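You operate a simulated robot arm through the tools that you are given. There is no shell and no other tool. Be economical: measure what you need, move in short steps, check, and stop when the job is done.

You run a simulated robot arm. Do the job below in one go: nothing can be reset, and whatever is moved stays where it is left.

TASK
Take the foam block labelled "42" from the test bench top and put it on the yellow lot plate on the test bench top.

It is judged by the outcome, as a careful person would: the job done as asked, and still so three seconds after it is handed in. It fails if anything else is knocked over, pushed out of place, dropped, spilled or broken.

THE ROBOT
A 6-joint arm with a two-finger parallel gripper, fixed in place. Base frame: the origin is at the foot of the arm, x ahead of it, y to its left, z up; the work surface is at about z = 0. Units: mm, degrees, N and s.
With the tool pointing down near the work surface it reaches from about 140 to 580 mm from the base axis. Its first joint turns from -66.0 to 66.0 degrees. Payload 2.1 kg.
Tool frame: the origin (TCP) lies between the finger pads and is the grasp point; the fingertips stand 30 mm ahead of it; z points along the fingers, y is the line along which they close. Largest opening 94 mm; finger width 28, thickness 10; the body of the gripper, 50 by 96 mm, starts 55 mm behind the TCP.
Orientation is that of the tool frame in the base frame, as a unit quaternion [x, y, z, w]. With the fingers straight down and closing along the base's y, the tool's x points along the base's -x, its y along +y and its z along -z.

THE INTERFACE
- The arm moves only by the tool arm_command. Its argument "series" is a list that holds one entry, the list of rows, each a list of 6 numbers: the shift along the tool's x, y, z in mm, then the turn, a rotation vector about the tool's x, y, z in degrees. In form: [[[x, y, z, ax, ay, az], ...]]. A call has 1 to 8 rows; each row is the pose to reach, as a shift and turn from the pose commanded when the call began, along the tool's axes at that moment. "claw" is the opening, from 0 (shut) to 1 (fully open), set as the call begins (left out, the last holds). Each row takes 0.2 s and may step no farther than 50 mm and 8.6 degrees from the row before; otherwise, or with a gripper value out of range, the whole call is refused. A pose out of reach is approached as far as the arm can. The call stops where the force on the tool passes 40 N (or 10 N more than at its start, if that is more) or the arm is blocked; 0.2 s more then pass. The fingers move at their own pace (about 72 mm/s each) and stop on an object; they squeeze with about 23 N. The grip force told is the motor's: it shows also when the fingers shut on nothing. Time passes only in rows, and 0.2 s behind the last, so rows that repeat a pose let the fingers close. It gives the time, the measured TCP pose, the force on the tool (base axes), the opening and the grip force at its end, in the units of the frame above (readings bear some noise), and new pictures: "show" is both (left out), scene, wrist or none.
- Cameras (640 x 400 px; columns grow to the right, rows downward): "scene" is fixed at [51, -380, 465.1]; the picture's right is [0.77, -0.64, 0.00], its down [-0.47, -0.57, -0.68] and it looks along [0.43, 0.52, -0.74] (base axes); focal length 326 px, centre (320, 200). "wrist" rides on the gripper at [76, 14, -103] in the tool frame; the picture's right is [-0.18, 0.98, 0.00], its down [-0.75, -0.14, -0.64] and it looks along [-0.63, -0.12, 0.77] (tool axes); focal length 243 px, centre (320, 200). There is no depth. A picture from a camera that has moved, and an enlarged one, comes with that camera's place and axes in the base frame and with its lens.
- inspect(camera, box): a new picture of the part [left, top, right, bottom] of that camera's present view, enlarged. It takes no simulated time.
- sign_off(): hands the job in; it is judged then, once.

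Work in short steps. Places have to be worked out from the pictures, the camera data and where the tool is seen: move nearer, look again, correct. Check each grasp and each placing, and mend what went wrong. You have 90 turns and 170 pictures in all, those below and enlarged ones among them. Open the gripper and draw the arm clear of the work before you hand the job in, unless the task says otherwise; then end with one line.

The tools are called after "Request:" by a JSON object that holds its "name" and its "arguments". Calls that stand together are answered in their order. arm_command: Moves the arm, as the interface text tells. Its arguments: {"type":"object","properties":{"series":{"type":"array","items":{"type":"array","items":{"type":"array","items":{"type":"number"}}}},"claw":{"type":"number"},"show":{"type":"string","enum":["both","scene","wrist","none"]}},"required":["series"]} The other tools are called the same way: inspect (camera, box) takes an enlarged picture of a part of a camera's view; sign_off () hands the job in.

At the start:

```text
time: 0.0
eef_pos: [267.7, -82.3, 207.4]
orientation: [0.0, 1.0, -0.001, 0.0]
contact_force: [-0.4, 0.0, 0.5]
gripper_width: 94.1
gripper_force: 0.1
```

scene: 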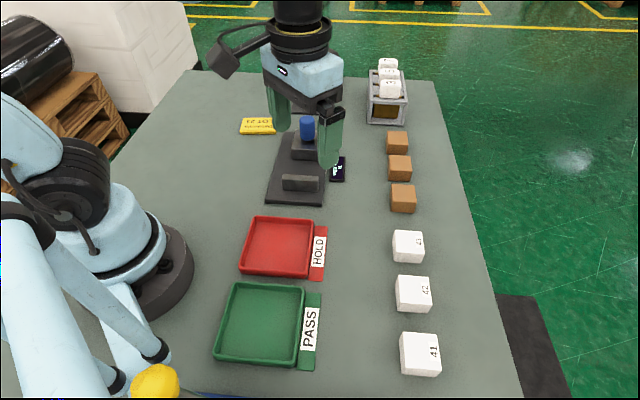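
wrist: 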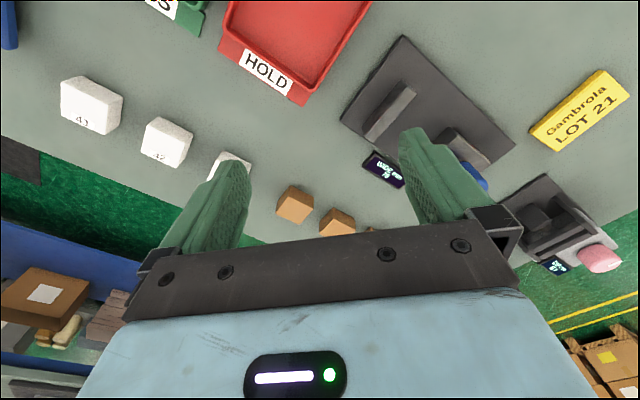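

The white blocks stand in a row at the right and the yellow plate is beyond the tester. I'll enlarge both before moving, to read the labels and measure positions.

Request:
{"name": "inspect", "arguments": {"camera": "scene", "box": [360, 215, 480, 390]}}

Request:
{"name": "inspect", "arguments": {"camera": "scene", "box": [220, 40, 420, 165]}}

```text
2.29 times, centred on (420, 302) of scene
camera zoom: at [51.0, -380.0, 465.1], right [0.77, -0.64, 0.0], down [-0.47, -0.57, -0.68], along [0.43, 0.52, -0.74], focal length 745 px, centre (91, -34)
```

zoom: 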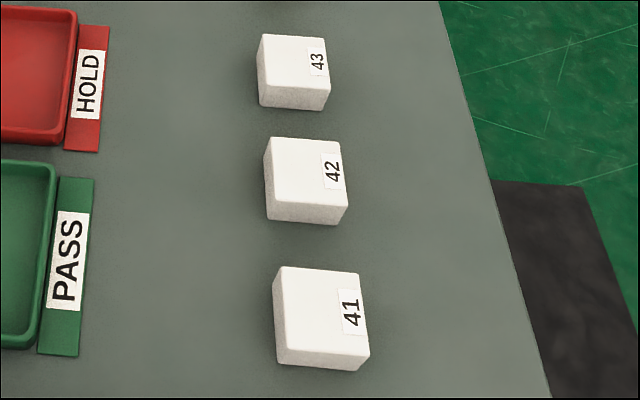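

```text
3.20 times, centred on (320, 102) of scene
camera zoom: at [51.0, -380.0, 465.1], right [0.77, -0.64, 0.0], down [-0.47, -0.57, -0.68], along [0.43, 0.52, -0.74], focal length 1043 px, centre (320, 512)
```

zoom: 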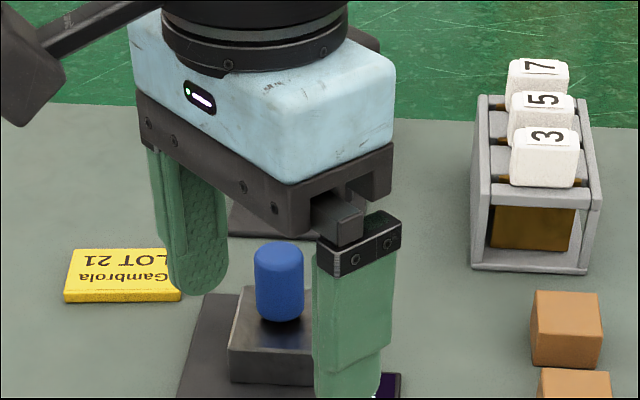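

The block is read as 42: about 47 mm square, 25 mm high, centred near [298, -295] with its edges at 45°. The plate is near [360, 226], roughly 82 x 62 mm, also at 45°. I move above the block, turning 45° so that the fingers close across the row.

Request:
{"name": "arm_command", "arguments": {"series": [[[-5, -35.5, 9.5, 0, 0, -7.5], [-10, -71, 19, 0, 0, -15], [-15, -106.5, 28.5, 0, 0, -22.5], [-20, -142, 38, 0, 0, -30], [-25, -177.5, 47.5, 0, 0, -37.5], [-30, -213, 57, 0, 0, -45], [-30, -213, 57, 0, 0, -45]]], "claw": 1}}

```text
time: 1.6
eef_pos: [298.6, -297.3, 151.0]
orientation: [-0.384, 0.923, 0.001, 0.001]
contact_force: [0.0, 0.0, 0.0]
gripper_width: 93.8
gripper_force: 0.1
camera wrist: at [233.9, -340.3, 252.3], right [-0.57, 0.82, 0.0], down [0.63, 0.43, 0.64], along [0.53, 0.36, -0.77], focal length 243 px, centre (320, 200)
```

scene: 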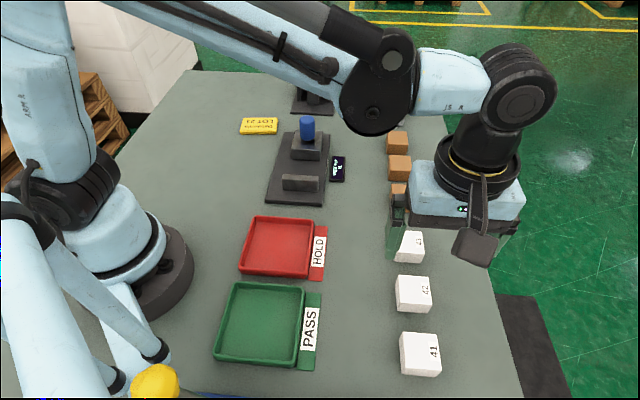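
wrist: 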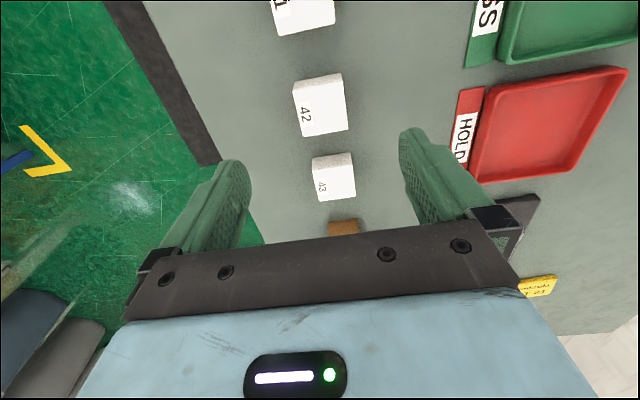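

The wrist view puts the block's top at about [297, -297], square to the fingers, and the TCP is above it. I lower to z ≈ 45 and check first.

Request:
{"name": "arm_command", "arguments": {"series": [[[1, 0, 35, 0, 0, 0], [1, 0, 70, 0, 0, 0], [1, 0, 95, 0, 0, 0], [1, 0, 106, 0, 0, 0]]]}}

```text
time: 2.6
eef_pos: [297.0, -296.3, 44.4]
orientation: [-0.382, 0.924, 0.0, 0.0]
contact_force: [0.8, -0.1, 0.1]
gripper_width: 94.1
gripper_force: 0.1
camera wrist: at [233.1, -339.9, 145.8], right [-0.56, 0.83, 0.0], down [0.63, 0.43, 0.64], along [0.53, 0.36, -0.77], focal length 243 px, centre (320, 200)
```

scene: 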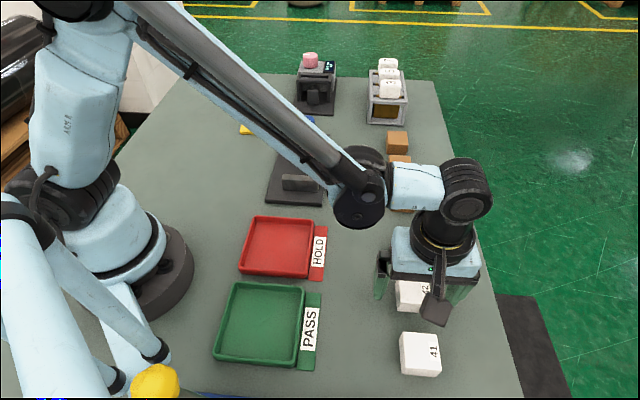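
wrist: 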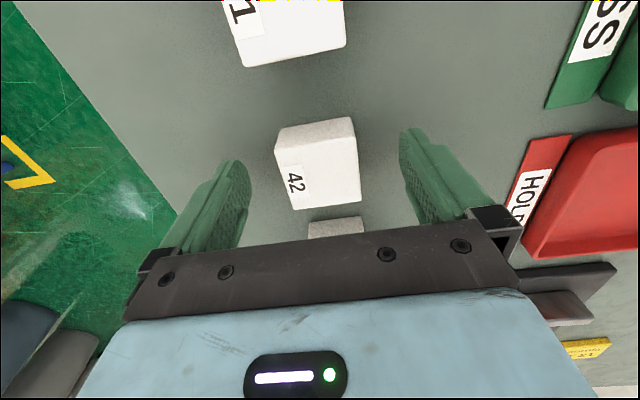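

The block lies between the fingers with room on both sides. I go down 11 mm more and close.

Request:
{"name": "arm_command", "arguments": {"series": [[[0, 0, 6, 0, 0, 0], [0, 0, 11, 0, 0, 0]]], "claw": 1, "show": "none"}}

Request:
{"name": "arm_command", "arguments": {"series": [[[0, 0, 0, 0, 0, 0], [0, 0, 0, 0, 0, 0], [0, 0, 0, 0, 0, 0], [0, 0, 0, 0, 0, 0]]], "claw": 0}}

```text
time: 3.2
eef_pos: [297.4, -295.8, 32.8]
orientation: [-0.383, 0.924, 0.0, 0.001]
contact_force: [0.1, -1.1, 0.4]
gripper_width: 93.9
gripper_force: 0.1
```

```text
time: 4.2
eef_pos: [298.1, -296.8, 33.7]
orientation: [-0.382, 0.924, 0.001, 0.0]
contact_force: [-0.8, 0.6, 36.6]
gripper_width: 44.4
gripper_force: 23.1
camera wrist: at [233.1, -339.6, 135.7], right [-0.56, 0.83, 0.0], down [0.63, 0.43, 0.64], along [0.53, 0.36, -0.77], focal length 243 px, centre (320, 200)
```

scene: 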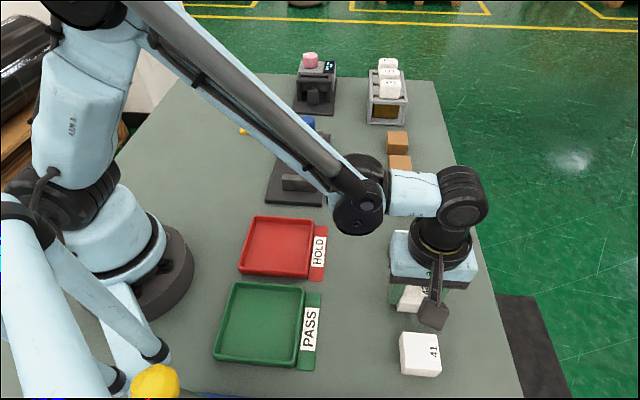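
wrist: 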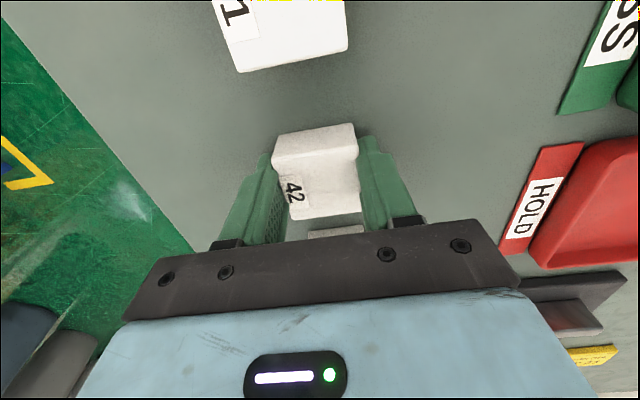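

The grip holds at 44 mm, but there's 37 N of upward force on the tool, so the tips are likely touching the bench. I lift straight up gently.

Request:
{"name": "arm_command", "arguments": {"series": [[[0, 0, -5, 0, 0, 0], [0, 0, -20, 0, 0, 0], [0, 0, -50, 0, 0, 0], [0, 0, -90, 0, 0, 0], [0, 0, -130, 0, 0, 0], [0, 0, -167, 0, 0, 0]]]}}

```text
time: 5.6
eef_pos: [295.3, -297.1, 201.8]
orientation: [-0.383, 0.924, 0.0, 0.001]
contact_force: [-0.6, 0.1, -1.3]
gripper_width: 44.1
gripper_force: 23.3
camera wrist: at [231.4, -340.7, 302.3], right [-0.56, 0.83, 0.0], down [0.63, 0.43, 0.64], along [0.53, 0.36, -0.77], focal length 243 px, centre (320, 200)
```

scene: 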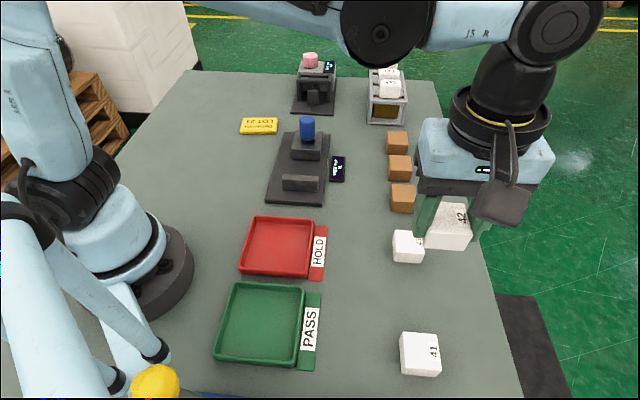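
wrist: 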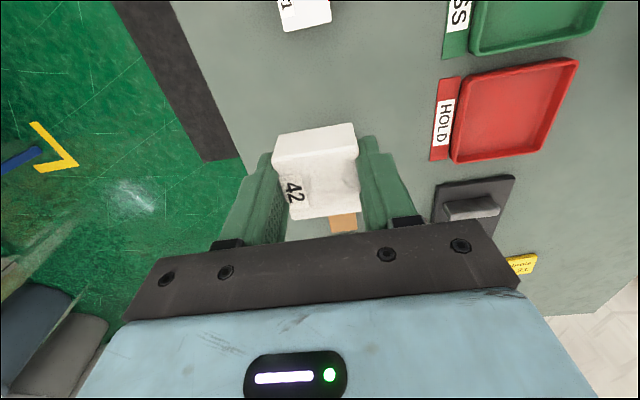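

The block is held and the plate is now in clear view. I enlarge it to fix its place.

Request:
{"name": "inspect", "arguments": {"camera": "scene", "box": [220, 90, 350, 171]}}

```text
4.92 times, centred on (285, 130) of scene
camera zoom: at [51.0, -380.0, 465.1], right [0.77, -0.64, 0.0], down [-0.47, -0.57, -0.68], along [0.43, 0.52, -0.74], focal length 1605 px, centre (492, 542)
```

zoom: 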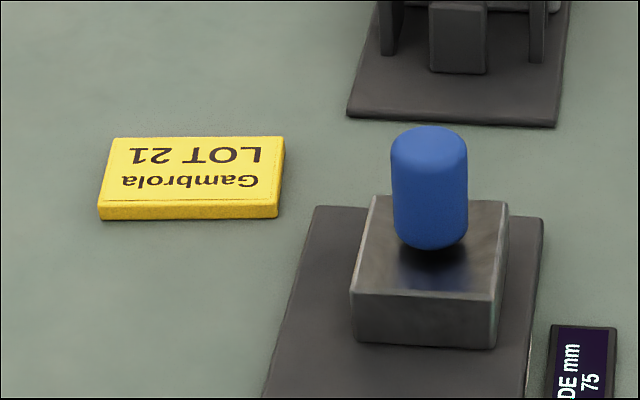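

The plate's centre is at about [361, 227], its top at z ≈ 6. I carry the block there at z ≈ 200, half the way first, keeping the orientation.

Request:
{"name": "arm_command", "arguments": {"series": [[[-15, 12, 0, 0, 0, 0], [-45, 35, 0, 0, 0, 0], [-75, 58.5, 0, 0, 0, 0], [-105, 82, 0, 0, 0, 0], [-135, 105.5, 0, 0, 0, 0], [-165, 129, 0, 0, 0, 0], [-190, 148.5, 0, 0, 0, 0], [-207.7, 162.4, 0, 0, 0, 0]]], "show": "scene"}}

```text
time: 7.4
eef_pos: [329.3, -34.4, 200.0]
orientation: [-0.383, 0.924, 0.001, 0.001]
contact_force: [-0.5, -0.7, -0.5]
gripper_width: 44.2
gripper_force: 23.2
```

scene: 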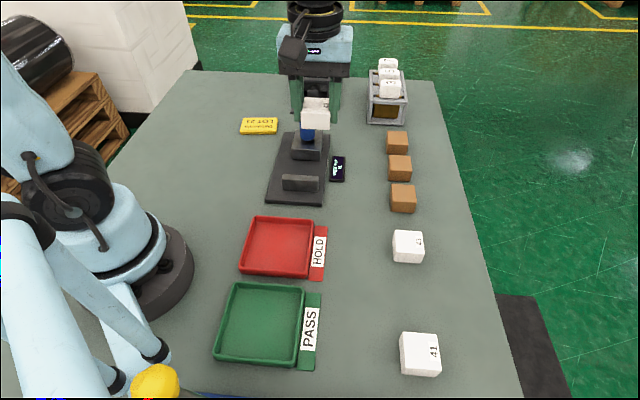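

The block is still held and well clear. I carry on for the second half.

Request:
{"name": "arm_command", "arguments": {"series": [[[-15, 12, 0, 0, 0, 0], [-45, 35, 0, 0, 0, 0], [-75, 58.5, 0, 0, 0, 0], [-105, 82, 0, 0, 0, 0], [-135, 105.5, 0, 0, 0, 0], [-165, 129, 0, 0, 0, 0], [-190, 148.5, 0, 0, 0, 0], [-207.7, 162.4, 0, 0, 0, 0]]]}}

```text
time: 9.2
eef_pos: [361.4, 227.9, 201.0]
orientation: [-0.382, 0.924, 0.0, 0.001]
contact_force: [-0.2, 0.3, 0.1]
gripper_width: 44.2
gripper_force: 23.4
camera wrist: at [296.5, 184.2, 302.3], right [-0.56, 0.83, 0.0], down [0.63, 0.43, 0.64], along [0.53, 0.36, -0.77], focal length 243 px, centre (320, 200)
```

scene: 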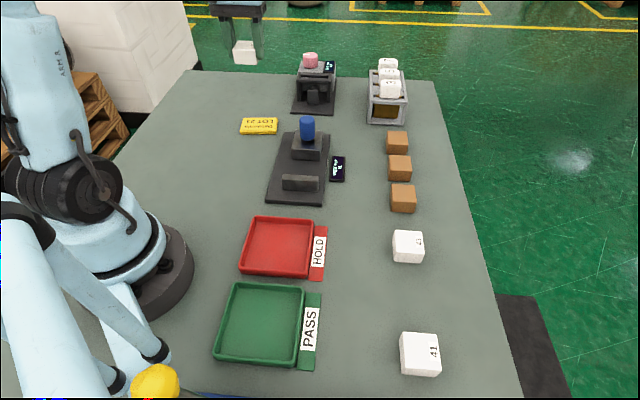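
wrist: 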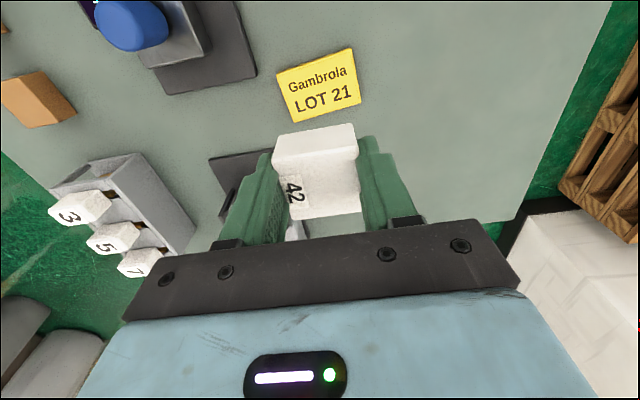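

The wrist view confirms the plate at [362, 227], with its edge about 4° off the block's. I lower to z ≈ 50 with that small turn and look.

Request:
{"name": "arm_command", "arguments": {"series": [[[0, 0, 30, 0, 0, -2], [0, 0, 70, 0, 0, -4], [0, 0, 110, 0, 0, -4], [0, 0, 140, 0, 0, -4], [0, 0, 150, 0, 0, -4]]]}}

```text
time: 10.4
eef_pos: [361.1, 226.6, 51.0]
orientation: [-0.415, 0.91, 0.0, 0.001]
contact_force: [-0.5, -0.1, -1.1]
gripper_width: 43.9
gripper_force: 23.4
camera wrist: at [300.2, 178.8, 152.3], right [-0.62, 0.78, 0.0], down [0.6, 0.48, 0.64], along [0.5, 0.4, -0.77], focal length 243 px, centre (320, 200)
```

scene: 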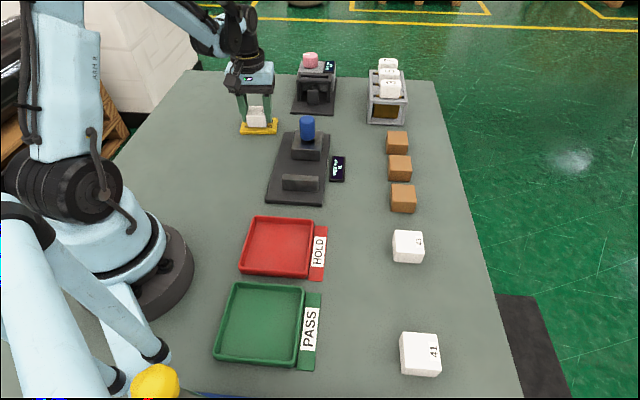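
wrist: 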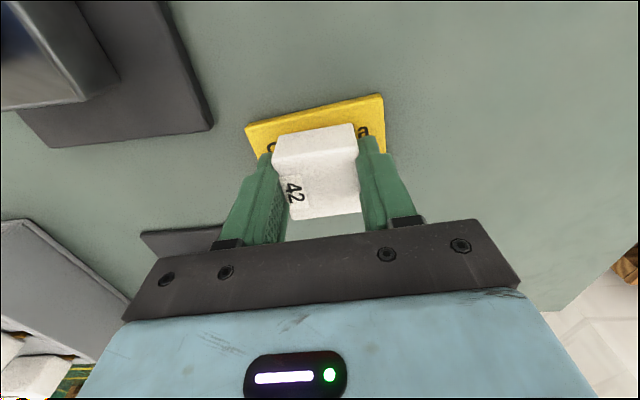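

The block is centred and square over the plate. I lower in small steps towards z ≈ 41, watching the force.

Request:
{"name": "arm_command", "arguments": {"series": [[[0, 0, 3, 0, 0, 0], [0, 0, 6, 0, 0, 0], [0, 0, 8, 0, 0, 0], [0, 0, 9, 0, 0, 0]]], "show": "wrist"}}

Request:
{"name": "inspect", "arguments": {"camera": "scene", "box": [220, 80, 300, 142]}}

```text
time: 11.3
eef_pos: [360.3, 226.7, 44.6]
orientation: [-0.415, 0.91, -0.001, 0.0]
contact_force: [-1.5, -0.7, 17.6]
gripper_width: 44.1
gripper_force: 23.1
stopped in row 4: the force on the tool passed its limit (the readings are from after the stop); the commanded pose is now the measured one
camera wrist: at [300.8, 179.3, 145.9], right [-0.62, 0.78, 0.0], down [0.6, 0.48, 0.64], along [0.5, 0.4, -0.77], focal length 243 px, centre (320, 200)
```

wrist: 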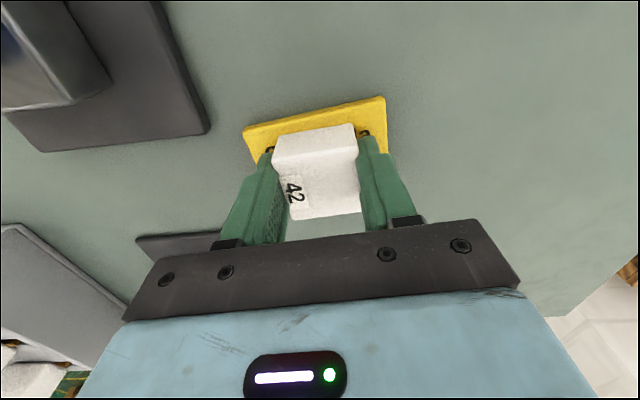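

```text
6.45 times, centred on (260, 111) of scene
camera zoom: at [50.9, -380.1, 465.1], right [0.77, -0.64, 0.0], down [-0.47, -0.57, -0.68], along [0.43, 0.52, -0.74], focal length 2104 px, centre (707, 774)
```

zoom: 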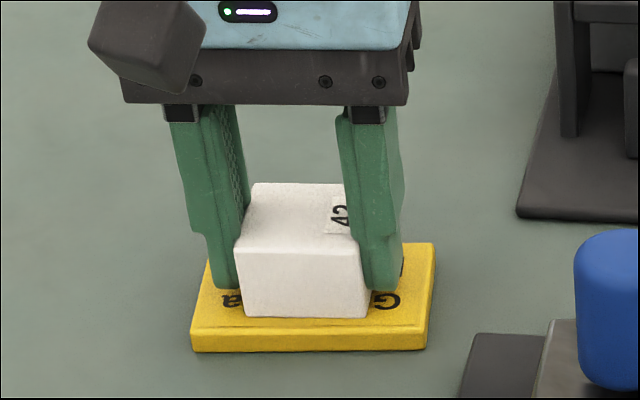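

The block sits on the plate (17 N contact). I ease off 1 mm and open the fingers partway.

Request:
{"name": "arm_command", "arguments": {"series": [[[0, 0, -1, 0, 0, 0], [0, 0, -1, 0, 0, 0], [0, 0, -1, 0, 0, 0]]], "claw": 0.75}}

```text
time: 12.1
eef_pos: [361.7, 226.9, 44.4]
orientation: [-0.415, 0.91, 0.0, 0.0]
contact_force: [0.2, -0.1, -0.3]
gripper_width: 70.8
gripper_force: 0.1
camera wrist: at [300.5, 179.0, 146.1], right [-0.62, 0.78, 0.0], down [0.6, 0.48, 0.64], along [0.5, 0.4, -0.77], focal length 243 px, centre (320, 200)
```

scene: 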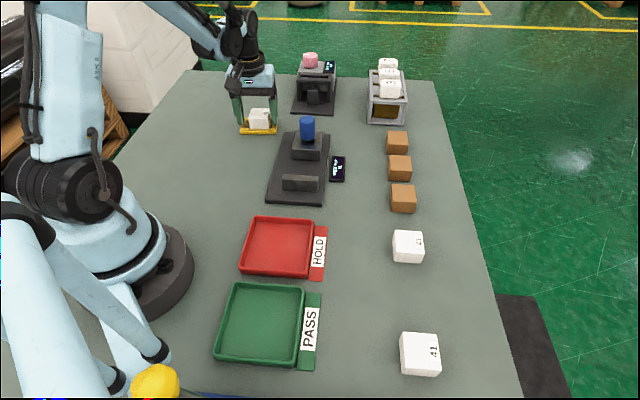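
wrist: 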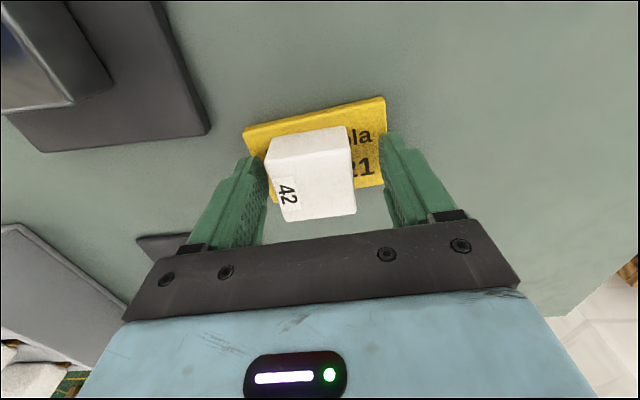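

The block followed the left finger by a few mm. I open fully so both fingers are free of it, and look close up before rising.

Request:
{"name": "arm_command", "arguments": {"series": [[[0, 0, 0, 0, 0, 0], [0, 0, 0, 0, 0, 0]]], "claw": 1, "show": "wrist"}}

Request:
{"name": "inspect", "arguments": {"camera": "scene", "box": [220, 80, 300, 142]}}

```text
time: 12.7
eef_pos: [361.6, 226.5, 44.1]
orientation: [-0.415, 0.91, -0.001, 0.0]
contact_force: [-1.0, -0.7, 0.6]
gripper_width: 94.1
gripper_force: 0.0
camera wrist: at [300.5, 179.1, 146.1], right [-0.62, 0.78, 0.0], down [0.6, 0.48, 0.64], along [0.5, 0.4, -0.77], focal length 243 px, centre (320, 200)
```

wrist: 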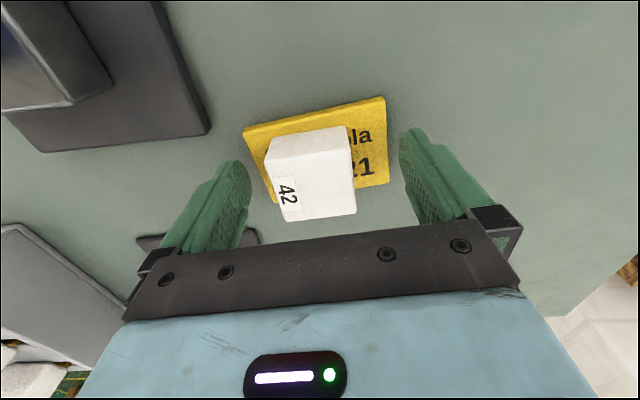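

```text
6.45 times, centred on (260, 111) of scene
camera zoom: at [51.0, -380.0, 465.1], right [0.77, -0.64, 0.0], down [-0.47, -0.57, -0.68], along [0.43, 0.52, -0.74], focal length 2104 px, centre (707, 774)
```

zoom: 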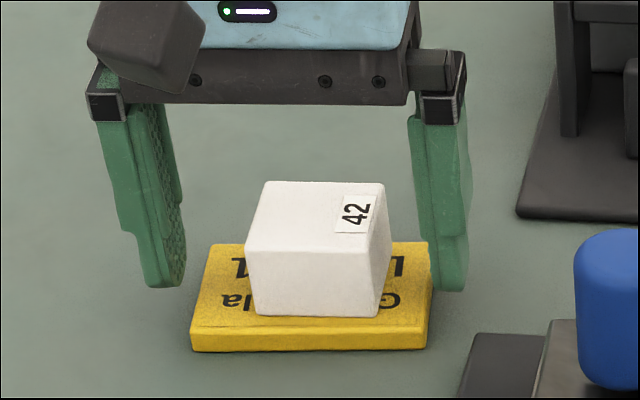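

The block stands flat and wholly within the plate, and the fingers are clear of it. I rise straight up.

Request:
{"name": "arm_command", "arguments": {"series": [[[0, 0, -20, 0, 0, 0], [0, 0, -55, 0, 0, 0], [0, 0, -95, 0, 0, 0], [0, 0, -135, 0, 0, 0], [0, 0, -160, 0, 0, 0]]]}}

Request:
{"name": "inspect", "arguments": {"camera": "scene", "box": [220, 80, 300, 142]}}

```text
time: 13.9
eef_pos: [362.6, 227.8, 204.2]
orientation: [-0.415, 0.91, -0.002, 0.001]
contact_force: [-0.1, -0.3, 0.9]
gripper_width: 94.0
gripper_force: 0.2
camera wrist: at [300.9, 179.5, 306.9], right [-0.62, 0.78, 0.0], down [0.6, 0.48, 0.64], along [0.5, 0.4, -0.77], focal length 243 px, centre (320, 200)
```

scene: 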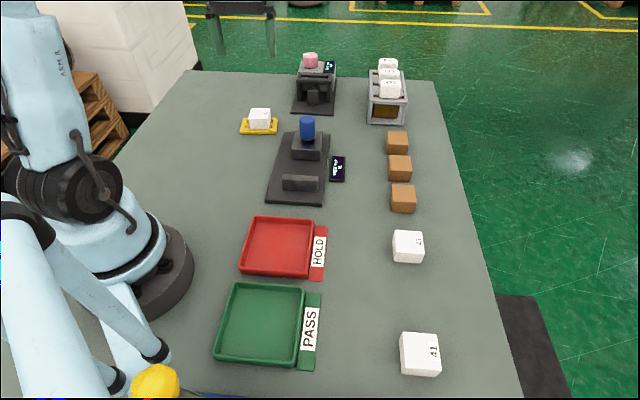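
wrist: 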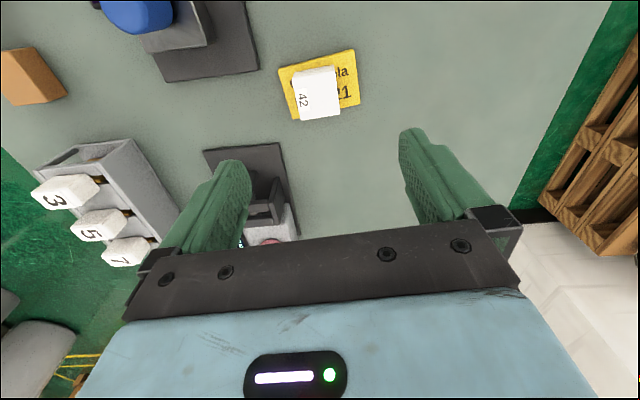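

```text
6.45 times, centred on (260, 111) of scene
camera zoom: at [51.0, -380.0, 465.1], right [0.77, -0.64, 0.0], down [-0.47, -0.57, -0.68], along [0.43, 0.52, -0.74], focal length 2104 px, centre (707, 774)
```

zoom: 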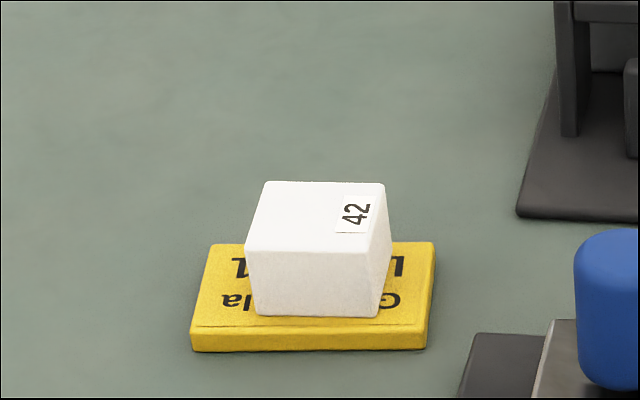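

Block 42 rests flat on the yellow plate, everything else is where it was, and the open gripper is clear above. I hand in.

Request:
{"name": "sign_off", "arguments": {}}

```text
The job is handed in.
```

Foam block "42" is on the yellow lot plate, flat and fully within its edges; nothing else was disturbed, and the arm is drawn clear with the gripper open.
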